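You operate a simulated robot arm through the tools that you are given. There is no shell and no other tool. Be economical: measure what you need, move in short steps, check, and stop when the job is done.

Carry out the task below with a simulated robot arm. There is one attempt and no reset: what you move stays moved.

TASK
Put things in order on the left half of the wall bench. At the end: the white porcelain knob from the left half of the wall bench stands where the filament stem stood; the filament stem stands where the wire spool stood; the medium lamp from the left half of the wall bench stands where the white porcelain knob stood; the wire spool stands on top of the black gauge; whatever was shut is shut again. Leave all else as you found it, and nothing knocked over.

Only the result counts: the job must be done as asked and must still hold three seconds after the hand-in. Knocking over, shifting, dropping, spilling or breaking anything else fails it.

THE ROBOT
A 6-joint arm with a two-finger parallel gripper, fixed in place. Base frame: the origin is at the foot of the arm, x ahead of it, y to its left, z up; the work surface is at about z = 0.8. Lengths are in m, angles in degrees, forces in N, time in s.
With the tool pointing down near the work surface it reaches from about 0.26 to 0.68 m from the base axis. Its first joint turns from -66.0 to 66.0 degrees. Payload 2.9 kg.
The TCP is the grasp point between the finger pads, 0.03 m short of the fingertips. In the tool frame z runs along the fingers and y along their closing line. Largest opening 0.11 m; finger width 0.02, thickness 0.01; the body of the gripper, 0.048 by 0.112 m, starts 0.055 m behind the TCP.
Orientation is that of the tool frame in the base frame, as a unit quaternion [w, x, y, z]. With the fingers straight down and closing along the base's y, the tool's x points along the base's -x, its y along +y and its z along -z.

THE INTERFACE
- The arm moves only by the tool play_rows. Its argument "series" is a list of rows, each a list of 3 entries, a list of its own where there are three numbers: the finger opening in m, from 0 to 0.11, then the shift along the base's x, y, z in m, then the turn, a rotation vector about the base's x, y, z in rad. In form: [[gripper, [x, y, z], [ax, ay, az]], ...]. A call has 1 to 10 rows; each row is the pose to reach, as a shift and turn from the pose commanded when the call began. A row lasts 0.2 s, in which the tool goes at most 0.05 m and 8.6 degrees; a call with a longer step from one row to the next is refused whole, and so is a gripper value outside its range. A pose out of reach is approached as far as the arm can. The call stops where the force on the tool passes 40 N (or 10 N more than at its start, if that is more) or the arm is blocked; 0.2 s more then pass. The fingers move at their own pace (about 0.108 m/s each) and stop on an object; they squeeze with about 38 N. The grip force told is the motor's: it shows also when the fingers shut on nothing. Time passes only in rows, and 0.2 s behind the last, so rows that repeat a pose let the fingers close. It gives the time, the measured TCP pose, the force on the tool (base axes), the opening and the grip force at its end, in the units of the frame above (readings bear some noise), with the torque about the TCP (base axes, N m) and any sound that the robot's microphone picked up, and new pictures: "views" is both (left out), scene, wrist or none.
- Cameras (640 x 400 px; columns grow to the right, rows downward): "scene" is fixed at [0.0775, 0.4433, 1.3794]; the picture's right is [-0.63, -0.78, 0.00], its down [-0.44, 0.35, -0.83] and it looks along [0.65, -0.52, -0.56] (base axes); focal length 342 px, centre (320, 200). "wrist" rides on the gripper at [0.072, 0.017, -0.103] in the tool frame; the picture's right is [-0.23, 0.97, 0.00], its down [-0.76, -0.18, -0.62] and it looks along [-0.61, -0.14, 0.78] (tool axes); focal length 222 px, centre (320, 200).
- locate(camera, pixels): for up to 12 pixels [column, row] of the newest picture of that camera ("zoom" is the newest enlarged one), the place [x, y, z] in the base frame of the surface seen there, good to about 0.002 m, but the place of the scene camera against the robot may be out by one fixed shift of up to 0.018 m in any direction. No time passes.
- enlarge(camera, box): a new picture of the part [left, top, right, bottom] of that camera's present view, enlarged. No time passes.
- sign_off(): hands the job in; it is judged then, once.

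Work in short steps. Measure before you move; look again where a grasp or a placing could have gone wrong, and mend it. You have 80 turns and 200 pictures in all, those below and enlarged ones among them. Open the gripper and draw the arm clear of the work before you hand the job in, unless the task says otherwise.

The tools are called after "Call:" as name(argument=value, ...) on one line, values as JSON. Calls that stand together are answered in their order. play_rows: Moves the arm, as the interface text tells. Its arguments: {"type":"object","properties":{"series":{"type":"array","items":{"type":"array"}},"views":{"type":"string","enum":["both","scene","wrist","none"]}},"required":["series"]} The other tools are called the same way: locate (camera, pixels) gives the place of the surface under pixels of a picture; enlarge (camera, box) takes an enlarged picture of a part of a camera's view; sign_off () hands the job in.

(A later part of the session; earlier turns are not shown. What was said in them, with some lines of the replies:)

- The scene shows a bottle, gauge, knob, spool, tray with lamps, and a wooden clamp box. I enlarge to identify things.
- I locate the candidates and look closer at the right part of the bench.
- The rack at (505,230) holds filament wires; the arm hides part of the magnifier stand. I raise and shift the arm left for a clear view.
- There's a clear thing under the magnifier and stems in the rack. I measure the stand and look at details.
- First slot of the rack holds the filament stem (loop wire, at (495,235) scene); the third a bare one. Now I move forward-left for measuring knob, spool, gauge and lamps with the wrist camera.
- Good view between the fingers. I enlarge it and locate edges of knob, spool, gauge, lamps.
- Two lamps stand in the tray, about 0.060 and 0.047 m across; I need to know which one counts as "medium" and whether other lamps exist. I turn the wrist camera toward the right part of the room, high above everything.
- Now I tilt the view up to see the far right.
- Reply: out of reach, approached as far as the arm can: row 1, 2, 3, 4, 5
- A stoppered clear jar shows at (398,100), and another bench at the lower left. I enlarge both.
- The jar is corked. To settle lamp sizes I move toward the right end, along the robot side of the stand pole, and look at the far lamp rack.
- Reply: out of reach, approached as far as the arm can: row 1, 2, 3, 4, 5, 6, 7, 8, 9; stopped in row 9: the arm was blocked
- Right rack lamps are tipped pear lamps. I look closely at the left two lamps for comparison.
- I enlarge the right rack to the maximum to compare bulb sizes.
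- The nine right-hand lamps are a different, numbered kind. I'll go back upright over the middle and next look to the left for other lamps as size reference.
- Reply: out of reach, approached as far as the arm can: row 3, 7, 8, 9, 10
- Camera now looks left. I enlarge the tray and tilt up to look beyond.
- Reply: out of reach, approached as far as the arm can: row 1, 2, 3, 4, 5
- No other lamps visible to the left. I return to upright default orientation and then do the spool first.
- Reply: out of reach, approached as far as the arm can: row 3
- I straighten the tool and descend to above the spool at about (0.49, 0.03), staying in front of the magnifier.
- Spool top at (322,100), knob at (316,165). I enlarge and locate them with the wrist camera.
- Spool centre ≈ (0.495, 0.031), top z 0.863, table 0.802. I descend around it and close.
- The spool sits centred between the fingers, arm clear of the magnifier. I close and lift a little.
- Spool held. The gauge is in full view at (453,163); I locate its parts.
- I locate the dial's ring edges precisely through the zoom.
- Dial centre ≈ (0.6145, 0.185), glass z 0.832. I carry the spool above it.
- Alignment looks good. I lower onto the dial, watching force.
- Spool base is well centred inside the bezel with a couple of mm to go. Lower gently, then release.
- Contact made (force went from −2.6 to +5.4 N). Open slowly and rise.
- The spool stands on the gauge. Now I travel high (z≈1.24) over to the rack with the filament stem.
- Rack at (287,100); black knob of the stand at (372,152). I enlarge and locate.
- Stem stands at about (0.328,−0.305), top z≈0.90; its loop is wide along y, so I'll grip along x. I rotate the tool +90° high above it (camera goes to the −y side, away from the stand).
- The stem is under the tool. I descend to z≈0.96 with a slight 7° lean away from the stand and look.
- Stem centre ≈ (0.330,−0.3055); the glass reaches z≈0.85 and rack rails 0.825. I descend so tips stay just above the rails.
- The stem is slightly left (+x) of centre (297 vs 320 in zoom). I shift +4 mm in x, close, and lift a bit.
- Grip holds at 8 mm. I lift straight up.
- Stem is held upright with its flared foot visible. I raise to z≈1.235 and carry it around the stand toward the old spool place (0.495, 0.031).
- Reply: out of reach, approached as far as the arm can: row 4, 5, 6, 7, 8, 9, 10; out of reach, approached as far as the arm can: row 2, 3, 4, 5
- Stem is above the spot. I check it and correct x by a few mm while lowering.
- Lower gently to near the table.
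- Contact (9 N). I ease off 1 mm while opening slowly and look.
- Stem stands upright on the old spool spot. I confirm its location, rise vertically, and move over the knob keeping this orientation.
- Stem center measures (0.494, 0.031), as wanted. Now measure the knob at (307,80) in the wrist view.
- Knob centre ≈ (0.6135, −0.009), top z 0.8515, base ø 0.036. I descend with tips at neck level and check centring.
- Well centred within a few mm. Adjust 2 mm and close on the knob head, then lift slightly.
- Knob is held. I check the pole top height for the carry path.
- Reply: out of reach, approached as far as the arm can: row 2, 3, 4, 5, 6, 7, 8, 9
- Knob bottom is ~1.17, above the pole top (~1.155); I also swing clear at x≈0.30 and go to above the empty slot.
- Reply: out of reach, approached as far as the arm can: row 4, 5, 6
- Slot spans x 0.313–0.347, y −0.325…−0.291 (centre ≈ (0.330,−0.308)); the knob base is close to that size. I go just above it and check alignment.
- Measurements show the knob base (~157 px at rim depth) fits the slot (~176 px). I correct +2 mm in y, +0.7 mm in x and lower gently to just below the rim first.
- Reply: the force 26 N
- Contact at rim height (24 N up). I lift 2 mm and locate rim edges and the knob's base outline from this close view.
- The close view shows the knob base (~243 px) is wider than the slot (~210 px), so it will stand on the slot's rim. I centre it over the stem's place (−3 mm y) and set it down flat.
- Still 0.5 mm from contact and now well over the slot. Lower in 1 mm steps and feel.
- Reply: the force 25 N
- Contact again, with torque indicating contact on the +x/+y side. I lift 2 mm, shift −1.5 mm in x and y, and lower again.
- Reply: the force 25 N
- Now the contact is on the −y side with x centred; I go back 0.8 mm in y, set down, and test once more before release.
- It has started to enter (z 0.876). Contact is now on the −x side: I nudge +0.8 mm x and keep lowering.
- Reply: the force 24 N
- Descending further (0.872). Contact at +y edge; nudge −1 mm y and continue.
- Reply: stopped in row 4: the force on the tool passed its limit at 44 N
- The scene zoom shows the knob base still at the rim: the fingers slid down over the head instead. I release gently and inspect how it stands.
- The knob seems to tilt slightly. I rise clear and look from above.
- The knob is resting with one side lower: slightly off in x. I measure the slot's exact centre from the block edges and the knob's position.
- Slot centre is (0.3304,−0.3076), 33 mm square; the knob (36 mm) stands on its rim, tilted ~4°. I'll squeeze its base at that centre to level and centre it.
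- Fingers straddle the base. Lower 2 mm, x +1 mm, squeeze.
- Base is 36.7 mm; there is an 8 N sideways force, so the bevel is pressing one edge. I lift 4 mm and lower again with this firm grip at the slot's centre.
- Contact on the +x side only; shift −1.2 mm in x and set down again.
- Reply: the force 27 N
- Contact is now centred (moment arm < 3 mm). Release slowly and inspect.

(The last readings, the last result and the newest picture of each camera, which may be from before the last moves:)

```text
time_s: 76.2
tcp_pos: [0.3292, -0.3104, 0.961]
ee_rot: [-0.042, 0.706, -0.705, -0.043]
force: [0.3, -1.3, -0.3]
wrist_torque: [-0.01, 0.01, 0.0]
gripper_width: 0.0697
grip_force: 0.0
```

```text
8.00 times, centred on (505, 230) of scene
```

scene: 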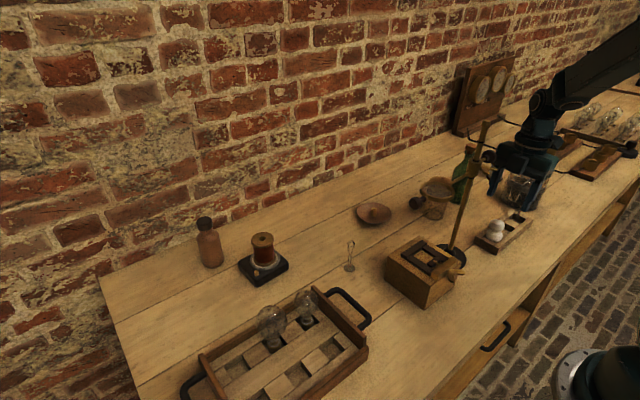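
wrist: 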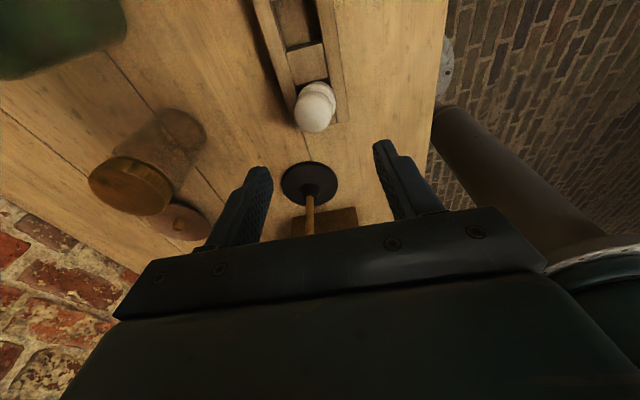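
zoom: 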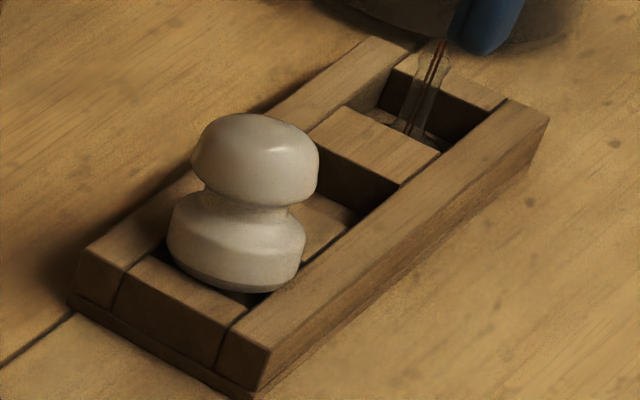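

The head still looks a bit toward +x relative to the base. I measure head and base positions.

Call:
locate(camera="wrist", pixels=[[295.5, 112], [331, 112], [313, 112], [313, 100], [313, 124], [334, 98], [334.5, 104], [299.5, 95], [317, 83], [304, 87], [328, 86], [335.5, 108]])

Call:
enlarge(camera="scene", box=[488, 212, 518, 247])

```text
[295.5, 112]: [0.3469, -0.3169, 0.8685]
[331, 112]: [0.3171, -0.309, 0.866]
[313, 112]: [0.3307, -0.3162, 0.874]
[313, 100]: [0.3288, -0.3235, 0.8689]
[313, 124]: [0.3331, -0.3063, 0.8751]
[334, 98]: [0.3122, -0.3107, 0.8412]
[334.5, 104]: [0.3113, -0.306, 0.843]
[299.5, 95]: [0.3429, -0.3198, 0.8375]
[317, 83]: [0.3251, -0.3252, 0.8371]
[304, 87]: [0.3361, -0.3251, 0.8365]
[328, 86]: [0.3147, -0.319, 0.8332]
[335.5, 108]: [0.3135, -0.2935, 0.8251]
```

```text
11.43 times, centred on (503, 230) of scene
```

zoom: 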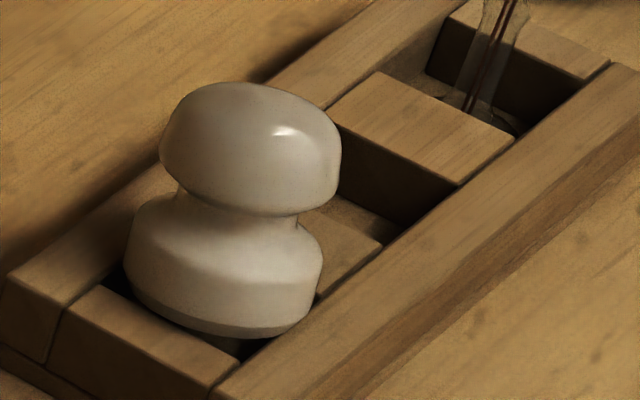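

The knob stands over the stem's slot, centred within ~1–2 mm and only ~4° off upright; it's stable, so I leave it. Next the lamp: I travel high back to the left, removing the lean on the way.

Call:
play_rows(series=[[0.08, [-0.005, 0, 0.045], [0, 0, 0]], [0.09, [-0.01, 0, 0.09], [0, 0, 0]], [0.1, [-0.015, 0, 0.135], [0, 0, 0]], [0.1, [-0.02, 0, 0.18], [0, 0, 0]], [0.1, [-0.025, 0, 0.225], [0, 0, 0]], [0.1, [-0.03, 0.02, 0.26], [0, 0, 0]], [0.1, [-0.03, 0.065, 0.262], [-0.06, 0, 0]], [0.1, [-0.03, 0.11, 0.262], [-0.12, 0, 0]], [0.1, [-0.025, 0.155, 0.262], [-0.12, 0, 0]], [0.1, [-0.015, 0.2, 0.262], [-0.12, 0, 0]]], views="none")

Call:
play_rows(series=[[0.1, [0.01, 0.045, 0], [0, 0, 0]], [0.1, [0.025, 0.09, 0], [0, 0, 0]], [0.1, [0.04, 0.13, 0], [0, 0, 0]], [0.1, [0.055, 0.17, -0.01], [0, 0, 0]], [0.1, [0.07, 0.21, -0.02], [0, 0, 0]], [0.1, [0.085, 0.25, -0.03], [0, 0, 0]], [0.1, [0.1, 0.29, -0.04], [0, 0, 0]], [0.1, [0.11, 0.33, -0.05], [0, 0, 0]], [0.1, [0.115, 0.35, -0.08], [0, 0, 0]]])

```text
time_s: 78.4
tcp_pos: [0.3212, -0.1138, 1.2478]
ee_rot: [0.001, 0.708, -0.706, -0.001]
force: [-0.4, -0.3, -0.5]
wrist_torque: [0.03, -0.01, 0.01]
gripper_width: 0.0999
grip_force: 0.1
out of reach, approached as far as the arm can: row 5, 6, 8, 9, 10
```

```text
time_s: 80.4
tcp_pos: [0.4368, 0.2347, 1.1704]
ee_rot: [0.002, 0.707, -0.707, 0.0]
force: [0.1, 0.0, 0.2]
wrist_torque: [-0.04, 0.0, 0.0]
gripper_width: 0.0999
grip_force: 0.1
out of reach, approached as far as the arm can: row 9
```

scene: 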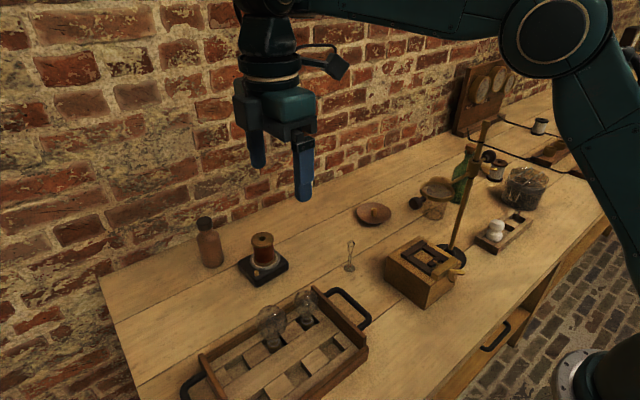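
wrist: 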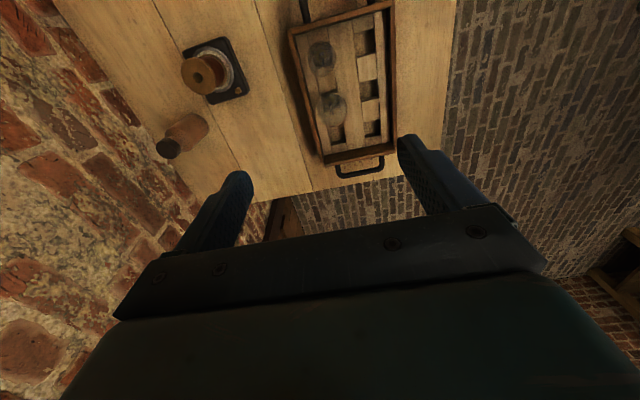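

Call:
enlarge(camera="wrist", box=[280, 10, 400, 170])

Call:
locate(camera="wrist", pixels=[[333, 108], [320, 100], [320, 55], [348, 100], [330, 75], [335, 125], [333, 135], [350, 125], [318, 118], [375, 90]])

```text
2.50 times, centred on (340, 90) of wrist
```

zoom: 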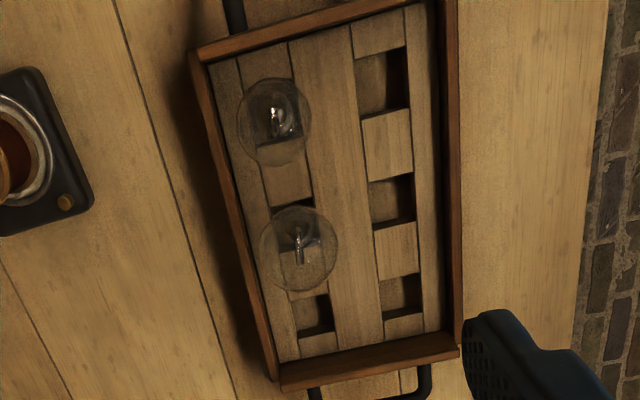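

```text
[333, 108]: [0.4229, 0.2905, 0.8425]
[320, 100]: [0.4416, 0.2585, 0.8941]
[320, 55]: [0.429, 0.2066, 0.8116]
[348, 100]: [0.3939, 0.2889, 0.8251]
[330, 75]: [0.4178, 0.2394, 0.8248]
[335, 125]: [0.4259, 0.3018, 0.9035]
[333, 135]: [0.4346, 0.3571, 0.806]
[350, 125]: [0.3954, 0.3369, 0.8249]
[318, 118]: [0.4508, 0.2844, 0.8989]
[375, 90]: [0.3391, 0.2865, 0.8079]
```

Bulb of the larger lamp fits a sphere centred (0.426, 0.280, 0.885), r 28 mm. I descend above it to z≈0.99 and check alignment.

Call:
play_rows(series=[[0.09, [-0.005, 0.02, -0.03], [0, 0, 0]], [0.09, [-0.011, 0.0455, -0.06], [0, 0, 0]], [0.09, [-0.011, 0.0455, -0.105], [0, 0, 0]], [0.09, [-0.011, 0.0455, -0.15], [0, 0, 0]], [0.09, [-0.011, 0.0455, -0.18], [0, 0, 0]], [0.09, [-0.011, 0.0455, -0.18], [0, 0, 0]]])

```text
time_s: 81.8
tcp_pos: [0.5003, 0.3328, 1.0309]
ee_rot: [0.001, 0.708, -0.706, 0.0]
force: [0.2, -0.6, 0.5]
wrist_torque: [0.02, 0.01, 0.01]
gripper_width: 0.0899
grip_force: 0.1
out of reach, approached as far as the arm can: row 1, 2, 3, 4, 5, 6
```

scene: 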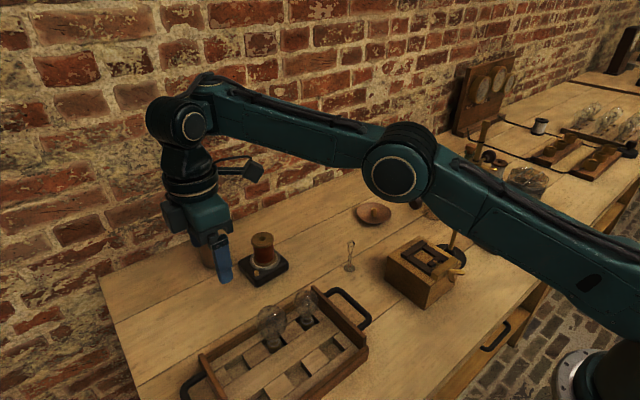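
wrist: 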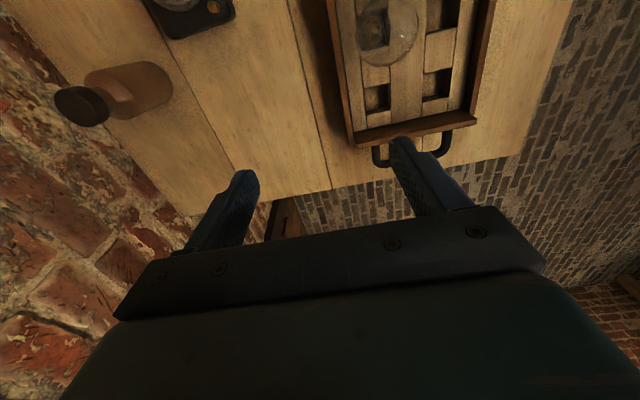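

The wrist hit its range in this orientation and drifted to (0.50,0.33,1.03), clear of everything. I retreat upward and turn the tool the other way (−2.17 rad) for this side.

Call:
play_rows(series=[[0.09, [0, 0, 0.03], [0, 0, -0.145]], [0.09, [-0.01, -0.01, 0.06], [0, 0, -0.29]], [0.09, [-0.02, -0.02, 0.09], [0, 0, -0.435]], [0.09, [-0.035, -0.03, 0.1], [0, 0, -0.58]], [0.09, [-0.05, -0.04, 0.1], [0, 0, -0.725]], [0.09, [-0.06, -0.05, 0.1], [0, 0, -0.87]], [0.09, [-0.07, -0.06, 0.1], [0, 0, -1.015]], [0.09, [-0.08, -0.06, 0.1], [0, 0, -1.16]], [0.09, [-0.085, -0.06, 0.1], [0, 0, -1.305]], [0.09, [-0.085, -0.06, 0.1], [0, 0, -1.45]]], views="none")

Call:
play_rows(series=[[0.09, [0, 0, 0], [0, 0, -0.145]], [0.09, [0, 0, 0], [0, 0, -0.29]], [0.09, [0, 0, 0], [0, 0, -0.435]], [0.09, [0, 0, 0], [0, 0, -0.58]], [0.09, [0, 0, 0], [0, 0, -0.72]], [0.09, [0, 0, 0], [0, 0, -0.72]]], views="wrist")

```text
time_s: 84.0
tcp_pos: [0.4334, 0.283, 1.1522]
ee_rot: [-0.002, -0.06, 0.998, -0.002]
force: [-0.5, -0.6, 0.0]
wrist_torque: [0.01, 0.02, 0.02]
gripper_width: 0.09
grip_force: 0.0
out of reach, approached as far as the arm can: row 6, 7, 8, 9, 10
```

```text
time_s: 85.4
tcp_pos: [0.4328, 0.285, 1.153]
ee_rot: [0.0, 0.295, 0.955, 0.0]
force: [0.3, 0.1, -0.1]
wrist_torque: [0.01, 0.0, -0.01]
gripper_width: 0.0903
grip_force: 0.1
```

wrist: 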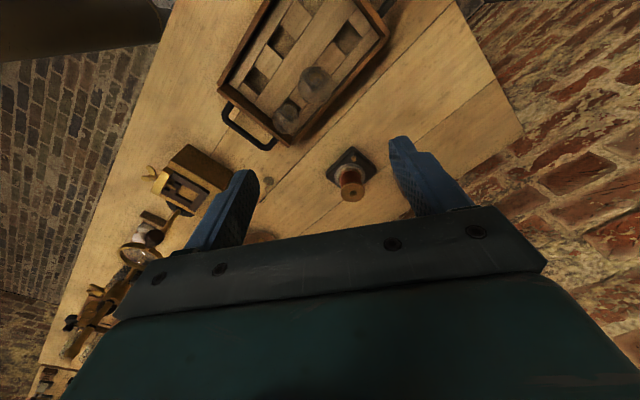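

Predicted and seen bulb positions agree (≈(315,85)). I descend over it with opening 0.08.

Call:
play_rows(series=[[0.08, [-0.007, -0.005, -0.04], [0, 0, 0]], [0.08, [-0.007, -0.005, -0.085], [0, 0, 0]], [0.08, [-0.007, -0.005, -0.13], [0, 0, 0]], [0.08, [-0.007, -0.005, -0.17], [0, 0, 0]], [0.08, [-0.007, -0.005, -0.2], [0, 0, 0]], [0.08, [-0.007, -0.005, -0.2], [0, 0, 0]]])

Call:
enlarge(camera="wrist", box=[220, 60, 420, 230])

```text
time_s: 86.8
tcp_pos: [0.4328, 0.4022, 1.0501]
ee_rot: [0.0, 0.294, 0.956, -0.001]
force: [-0.4, 0.2, 0.7]
wrist_torque: [0.01, -0.02, -0.02]
gripper_width: 0.08
grip_force: 0.0
out of reach, approached as far as the arm can: row 1, 2, 3, 4, 5, 6
```

scene: 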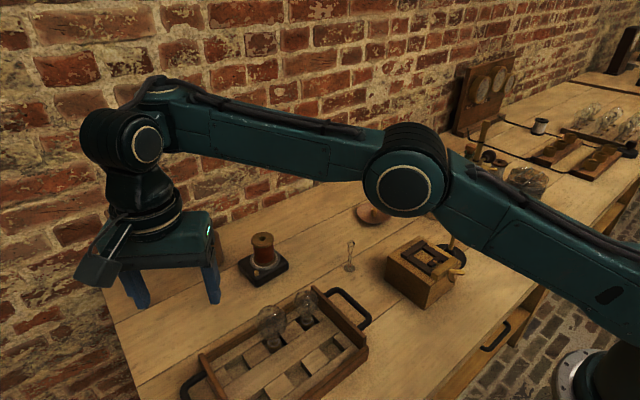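
wrist: 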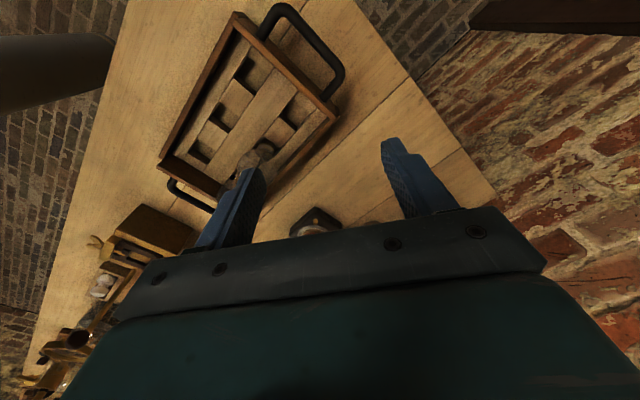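

```text
2.35 times, centred on (320, 145) of wrist
```

zoom: 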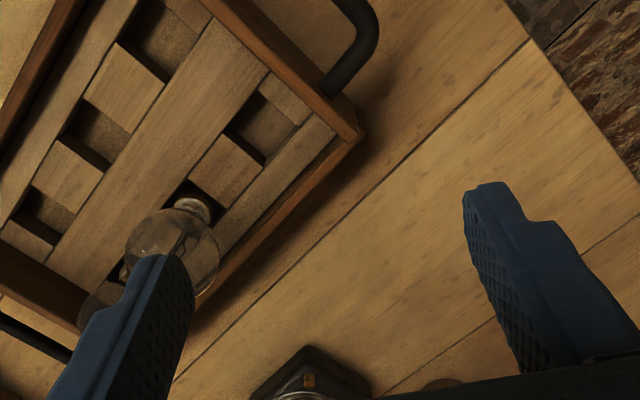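

The arm again stopped short ("out of reach") and swung to y=0.40, clear of objects. I probe with a null row to learn what the current commanded pose is.

Call:
play_rows(series=[[0.08, [0, 0, 0], [0, 0, 0]]], views="none")

Call:
play_rows(series=[[0.08, [0, -0.04, 0.02], [0, 0, 0]], [0.08, [0, -0.08, 0.02], [0, 0, 0]]], views="none")

```text
time_s: 87.2
tcp_pos: [0.4338, 0.4017, 1.05]
ee_rot: [-0.002, 0.294, 0.956, -0.002]
force: [0.0, 0.5, 0.0]
wrist_torque: [0.02, 0.01, 0.01]
gripper_width: 0.0799
grip_force: 0.1
```

```text
time_s: 87.8
tcp_pos: [0.4509, 0.3551, 1.0822]
ee_rot: [-0.001, 0.295, 0.956, 0.0]
force: [0.9, 0.0, 0.7]
wrist_torque: [0.0, 0.02, -0.02]
gripper_width: 0.0798
grip_force: 0.1
out of reach, approached as far as the arm can: row 1, 2
```

There seems to be a wrist/elbow branch limit on the current posture. I return toward the centre (x≈0.53, y≈0.10) with default yaw and test a descent there.

Call:
play_rows(series=[[0.08, [0.01, -0.035, 0.02], [0, 0, 0.1]], [0.08, [0.025, -0.075, 0.02], [0, 0, 0.2]], [0.08, [0.04, -0.115, 0.02], [0, 0, 0.3]], [0.08, [0.055, -0.155, 0.02], [0, 0, 0.4]], [0.08, [0.07, -0.195, 0.02], [0, 0, 0.5]], [0.08, [0.08, -0.235, 0.02], [0, 0, 0.6]], [0.08, [0.08, -0.255, 0.02], [0, 0, 0.6]]], views="none")

Call:
play_rows(series=[[0.08, [-0.01, 0, -0.03], [0, 0, 0]], [0.08, [-0.03, 0, -0.06], [0, 0, 0]], [0.08, [-0.05, 0.01, -0.08], [0, 0, 0]]], views="scene")

```text
time_s: 89.4
tcp_pos: [0.5439, 0.0982, 1.1129]
ee_rot: [-0.003, -0.003, 1.0, 0.001]
force: [0.3, 0.5, -0.3]
wrist_torque: [0.01, 0.01, -0.01]
gripper_width: 0.08
grip_force: 0.1
out of reach, approached as far as the arm can: row 2, 3, 4, 5, 6, 7
```

```text
time_s: 90.2
tcp_pos: [0.5587, 0.1154, 1.0889]
ee_rot: [-0.001, -0.002, 1.0, -0.001]
force: [-0.3, -0.6, -0.1]
wrist_torque: [-0.02, 0.0, -0.01]
gripper_width: 0.0799
grip_force: 0.1
out of reach, approached as far as the arm can: row 1, 2, 3
5 turns are left
```

scene: 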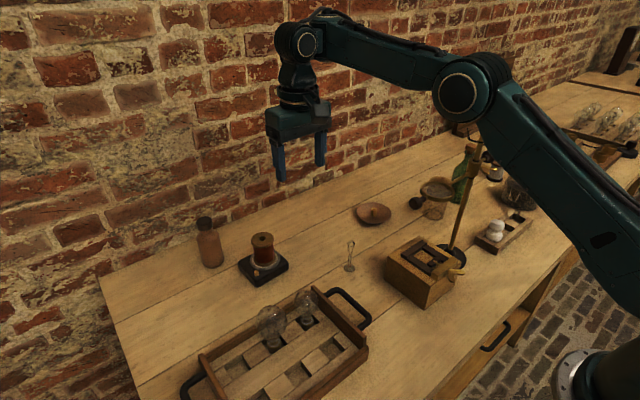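

Only 5 turns remain, so I chain calls. The arm posture is path-dependent: going outward high first, then straight down has always worked. I rise to z≈1.27, go over the lamp, then descend vertically to z≈0.99.

Call:
play_rows(series=[[0.08, [-0.01, 0, 0.045], [0, 0, 0]], [0.08, [-0.02, 0, 0.09], [0, 0, 0]], [0.08, [-0.035, 0.01, 0.135], [0, 0, -0.1]], [0.08, [-0.055, 0.02, 0.17], [0, 0, -0.2]], [0.08, [-0.08, 0.05, 0.18], [0, 0, -0.3]], [0.08, [-0.1, 0.085, 0.18], [0, 0, -0.4]], [0.08, [-0.115, 0.12, 0.18], [0, 0, -0.5]], [0.08, [-0.125, 0.15, 0.18], [0, 0, -0.6]], [0.08, [-0.133, 0.165, 0.18], [0, 0, -0.6]], [0.08, [-0.133, 0.165, 0.18], [0, 0, -0.6]]], views="none")

Call:
play_rows(series=[[0.08, [0, 0, -0.04], [0, 0, 0]], [0.08, [0, 0, -0.08], [0, 0, 0]], [0.08, [0, 0, -0.12], [0, 0, 0]], [0.08, [0, 0, -0.16], [0, 0, 0]], [0.08, [0, 0, -0.2], [0, 0, 0]], [0.08, [0, 0, -0.24], [0, 0, 0]], [0.08, [0, 0, -0.28], [0, 0, 0]], [0.08, [0, 0, -0.28], [0, 0, 0]]], views="both")

Call:
play_rows(series=[[0.08, [0, 0, 0], [0, 0, 0]]], views="none")

```text
time_s: 92.4
tcp_pos: [0.4242, 0.2775, 1.2684]
ee_rot: [-0.001, 0.295, 0.956, 0.0]
force: [-0.4, 0.1, 0.0]
wrist_torque: [-0.02, 0.0, -0.02]
gripper_width: 0.0802
grip_force: 0.0
```

```text
time_s: 94.2
tcp_pos: [0.4226, 0.2798, 0.9868]
ee_rot: [-0.001, 0.294, 0.956, 0.0]
force: [0.2, 0.5, 0.7]
wrist_torque: [-0.03, -0.02, 0.01]
gripper_width: 0.0801
grip_force: 0.1
```

scene: 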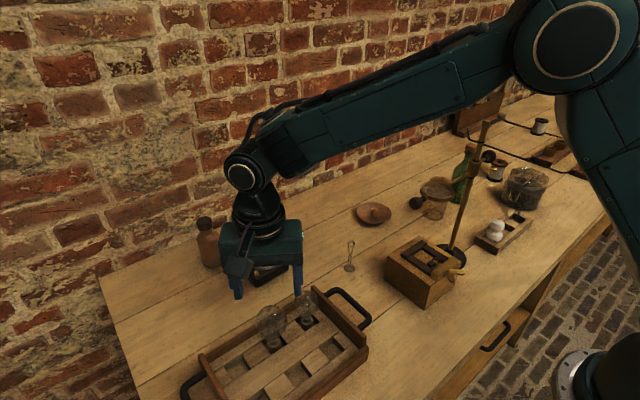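
wrist: 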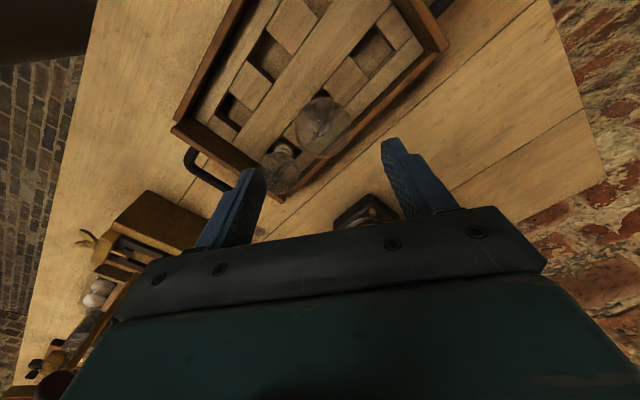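

```text
time_s: 94.6
tcp_pos: [0.4227, 0.282, 0.9869]
ee_rot: [-0.001, 0.294, 0.956, -0.001]
force: [-0.2, -0.2, 0.0]
wrist_torque: [0.0, 0.0, -0.04]
gripper_width: 0.0799
grip_force: 0.0
4 turns are left
```

Descent worked; the bulb appears at (320,127), exactly where predicted. I descend around it, close lightly, lift, and carry it to above the knob's old place (0.6135,−0.0095).

Call:
play_rows(series=[[0.08, [0.003, -0.001, -0.03], [0, 0, 0]], [0.08, [0.003, -0.001, -0.065], [0, 0, 0]], [0.08, [0.003, -0.001, -0.09], [0, 0, 0]], [0.08, [0.003, -0.001, -0.1], [0, 0, 0]], [0.07, [0.003, -0.001, -0.1], [0, 0, 0]], [0.06, [0.003, -0.001, -0.1], [0, 0, 0]], [0.05, [0.003, -0.001, -0.1], [0, 0, 0]], [0.05, [0.003, -0.001, -0.1], [0, 0, 0]], [0.05, [0.003, -0.001, -0.1], [0, 0, 0]]], views="wrist")

Call:
play_rows(series=[[0.05, [0, 0, 0.03], [0, 0, 0]], [0.05, [0, 0, 0.065], [0, 0, 0]], [0.05, [0, 0, 0.1], [0, 0, 0]], [0.05, [0, 0, 0.135], [0, 0, 0]], [0.05, [0, 0, 0.17], [0, 0, 0]], [0.05, [0.025, -0.033, 0.17], [0, 0, 0]], [0.05, [0.05, -0.07, 0.17], [0, 0, 0]], [0.05, [0.075, -0.107, 0.17], [0, 0, 0]], [0.05, [0.1, -0.145, 0.17], [0, 0, 0]], [0.05, [0.12, -0.18, 0.17], [0, 0, 0]]], views="none")

Call:
play_rows(series=[[0.05, [0.02, -0.035, 0], [0, 0, 0]], [0.05, [0.045, -0.07, 0], [0, 0, 0]], [0.05, [0.0677, -0.1, 0], [0, 0, 0]], [0.05, [0.0677, -0.109, -0.035], [0, 0, 0]], [0.05, [0.0677, -0.109, -0.07], [0, 0, 0]], [0.05, [0.0677, -0.109, -0.105], [0, 0, 0]], [0.05, [0.0677, -0.109, -0.135], [0, 0, 0]], [0.05, [0.0677, -0.109, -0.15], [0, 0, 0]], [0.05, [0.0677, -0.109, -0.15], [0, 0, 0]]], views="both")

Call:
enlarge(camera="scene", box=[280, 130, 400, 280])

Call:
enlarge(camera="wrist", box=[240, 60, 400, 230])

```text
time_s: 96.6
tcp_pos: [0.4273, 0.281, 0.8856]
ee_rot: [-0.002, 0.293, 0.956, 0.001]
force: [-0.8, 0.9, 0.5]
wrist_torque: [0.01, 0.03, -0.02]
gripper_width: 0.0522
grip_force: 29.6
```

wrist: 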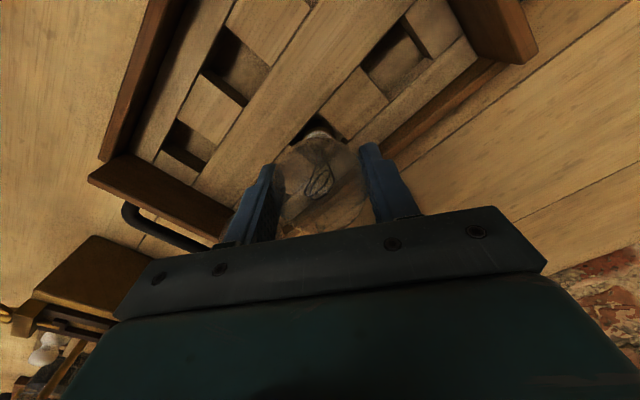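

```text
time_s: 98.8
tcp_pos: [0.5493, 0.1005, 1.0622]
ee_rot: [-0.001, 0.294, 0.956, 0.0]
force: [0.1, 0.4, -0.3]
wrist_torque: [0.02, 0.02, -0.01]
gripper_width: 0.0525
grip_force: 29.9
```

```text
time_s: 100.8
tcp_pos: [0.6139, -0.0115, 0.9096]
ee_rot: [-0.001, 0.293, 0.956, 0.0]
force: [0.4, -0.1, 0.0]
wrist_torque: [0.01, 0.02, 0.01]
gripper_width: 0.0525
grip_force: 29.5
```

scene: 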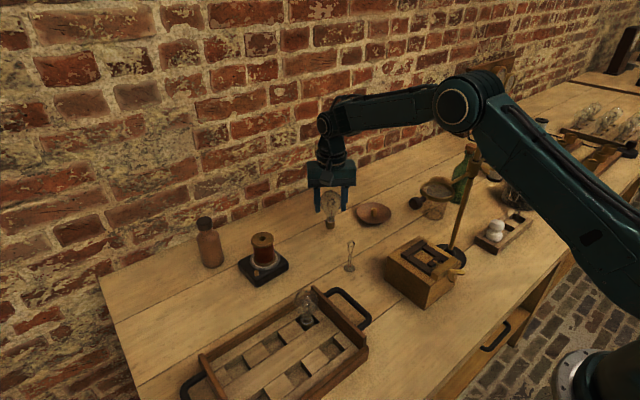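
wrist: 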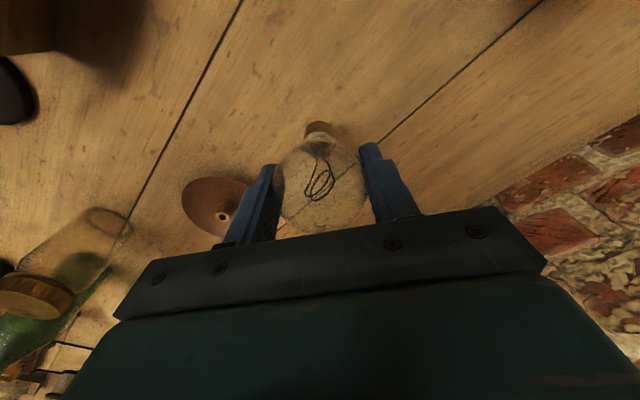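

```text
2.67 times, centred on (340, 205) of scene
```

zoom: 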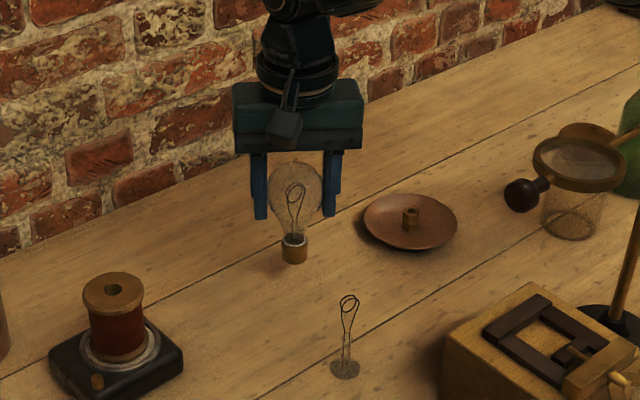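

```text
2.35 times, centred on (320, 145) of wrist
3 turns are left
```

zoom: 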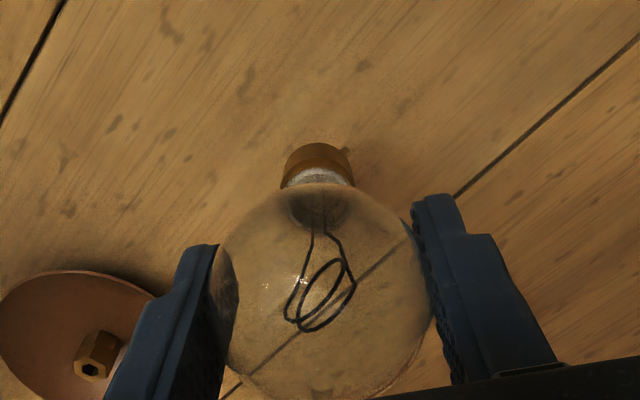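

Lamp is held upright above the spot. I lower 30 mm gently to contact and check force.

Call:
play_rows(series=[[0.05, [0, 0.0015, -0.012], [0, 0, 0]], [0.05, [0, 0.0015, -0.02], [0, 0, 0]], [0.05, [0, 0.0015, -0.025], [0, 0, 0]], [0.05, [0, 0.0015, -0.0275], [0, 0, 0]], [0.05, [0, 0.0015, -0.029], [0, 0, 0]], [0.05, [0, 0.0015, -0.03], [0, 0, 0]]], views="both")

Call:
enlarge(camera="scene", box=[300, 170, 370, 250])

Call:
locate(camera="wrist", pixels=[[320, 130], [320, 126], [312, 132], [328, 132]])

```text
time_s: 102.2
tcp_pos: [0.6148, -0.0084, 0.8796]
ee_rot: [0.001, 0.294, 0.956, 0.001]
force: [-3.6, 0.3, 14.7]
wrist_torque: [0.11, 0.23, 0.01]
gripper_width: 0.0525
grip_force: 29.8
```

scene: 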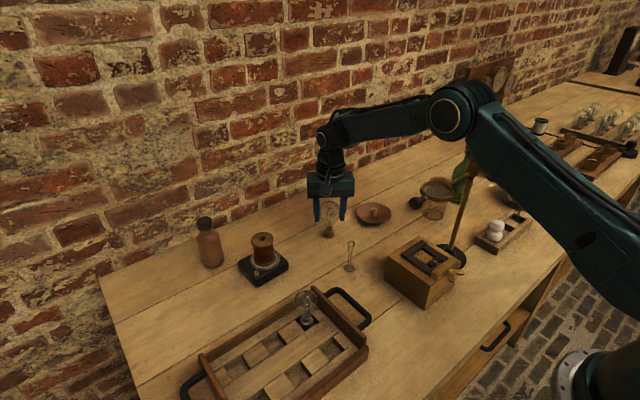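
wrist: 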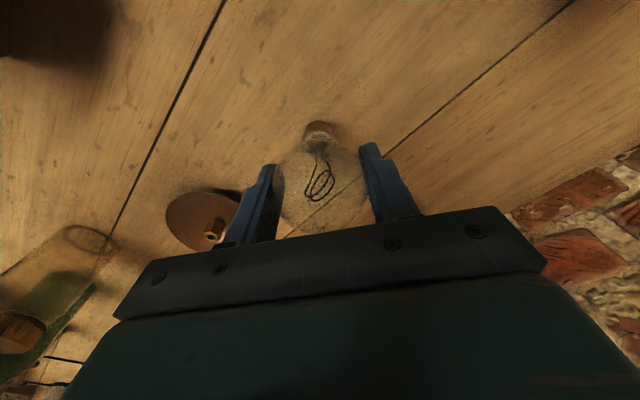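

```text
5.00 times, centred on (335, 210) of scene
```

zoom: 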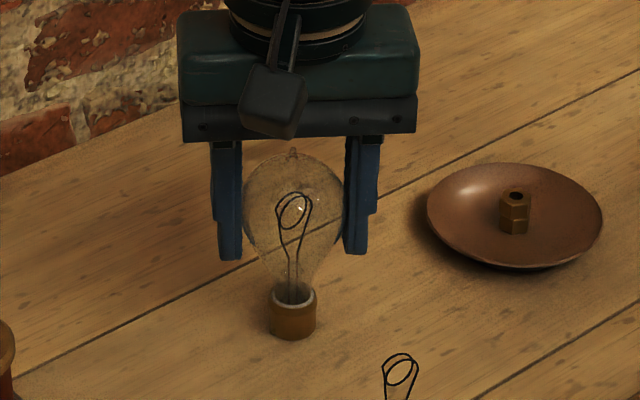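

```text
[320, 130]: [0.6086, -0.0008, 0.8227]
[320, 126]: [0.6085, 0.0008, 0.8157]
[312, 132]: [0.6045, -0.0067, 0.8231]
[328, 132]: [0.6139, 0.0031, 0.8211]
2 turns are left
```

Lamp base touches the bench (15 N). I ease 1 mm, open slowly, rise straight up and draw clear.

Call:
play_rows(series=[[0.05, [0, 0, 0.001], [0, 0, 0]], [0.053, [0, 0, 0.001], [0, 0, 0]], [0.056, [0, 0, 0.001], [0, 0, 0]], [0.064, [0, 0, 0.001], [0, 0, 0]], [0.08, [0, 0, 0.001], [0, 0, 0]], [0.08, [0, 0, 0.001], [0, 0, 0]], [0.08, [0, 0, 0.03], [0, 0, 0]], [0.08, [0, 0, 0.07], [0, 0, 0]], [0.08, [0, 0, 0.11], [0, 0, 0]], [0.08, [0, 0, 0.15], [0, 0, 0]]], views="both")

Call:
play_rows(series=[[0.08, [0, 0, 0.04], [0, 0, 0]], [0.08, [-0.01, 0, 0.08], [0, 0, 0]], [0.08, [-0.03, 0.02, 0.12], [0, 0, 0]]], views="scene")

Call:
enlarge(camera="scene", box=[300, 160, 540, 300])

```text
time_s: 104.4
tcp_pos: [0.6164, -0.0103, 1.0264]
ee_rot: [-0.001, 0.294, 0.956, 0.0]
force: [-0.5, 0.4, 0.0]
wrist_torque: [0.0, -0.01, -0.01]
gripper_width: 0.08
grip_force: 0.0
```

scene: 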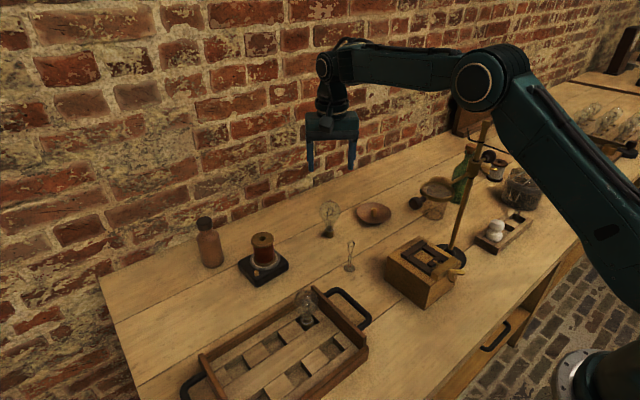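
wrist: 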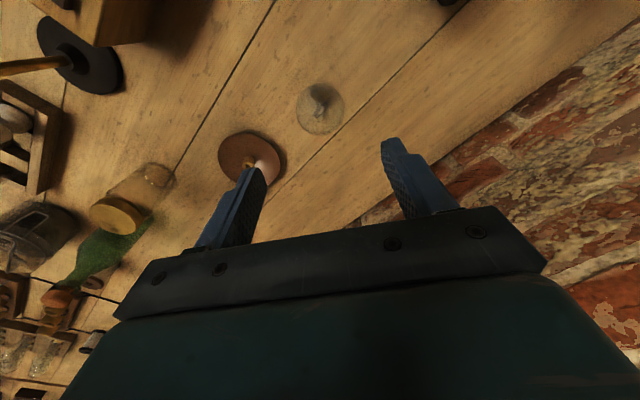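

```text
time_s: 105.2
tcp_pos: [0.5844, 0.0114, 1.1489]
ee_rot: [-0.001, 0.294, 0.956, 0.0]
force: [0.7, 0.6, 1.3]
wrist_torque: [-0.01, -0.04, 0.01]
gripper_width: 0.0801
grip_force: 0.1
```

scene: 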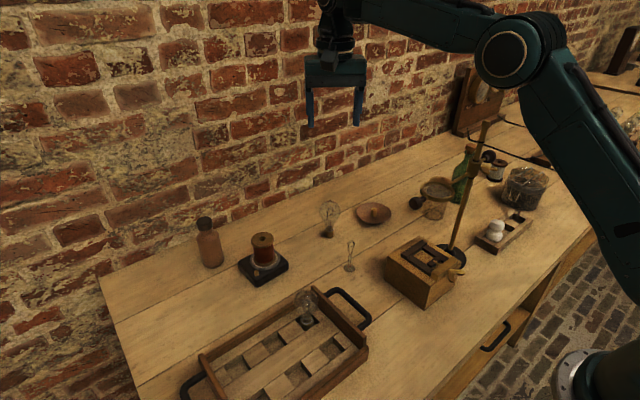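

```text
2.67 times, centred on (420, 230) of scene
1 turns are left
```

zoom: 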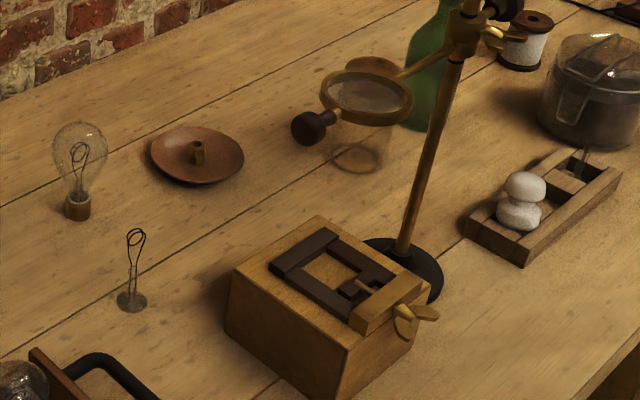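

All four pieces are standing, the gripper is open, and the arm is clear of the bench, so I hand the job in.

Call:
sign_off()

```text
The job is handed in.
```

I handed the job in with all four pieces standing, but two points may not match what you asked: which lamp is "medium", and how the porcelain knob sits.

- **Wire spool:** it stands on top of the black gauge, inside the dial ring.
- **Filament stem:** it stands where the wire spool stood, within about 1 mm.
- **White porcelain knob:** it stands over the filament stem's slot in the rack. Its base (about 37 mm) was too wide for the slot (about 33 mm). It rests on the slot's rim, about 18 mm higher than the stem sat and leaning about 4 degrees.
- **Medium lamp:** I moved the larger of the two lamps in the tray to where the knob stood. Nothing I could see told me for certain which of the two is the medium one, so this was a judgement call.
- **Everything else:** I opened nothing. In the last pictures nothing is knocked over and I saw nothing else out of place. The gripper is open and the arm is clear of the bench.
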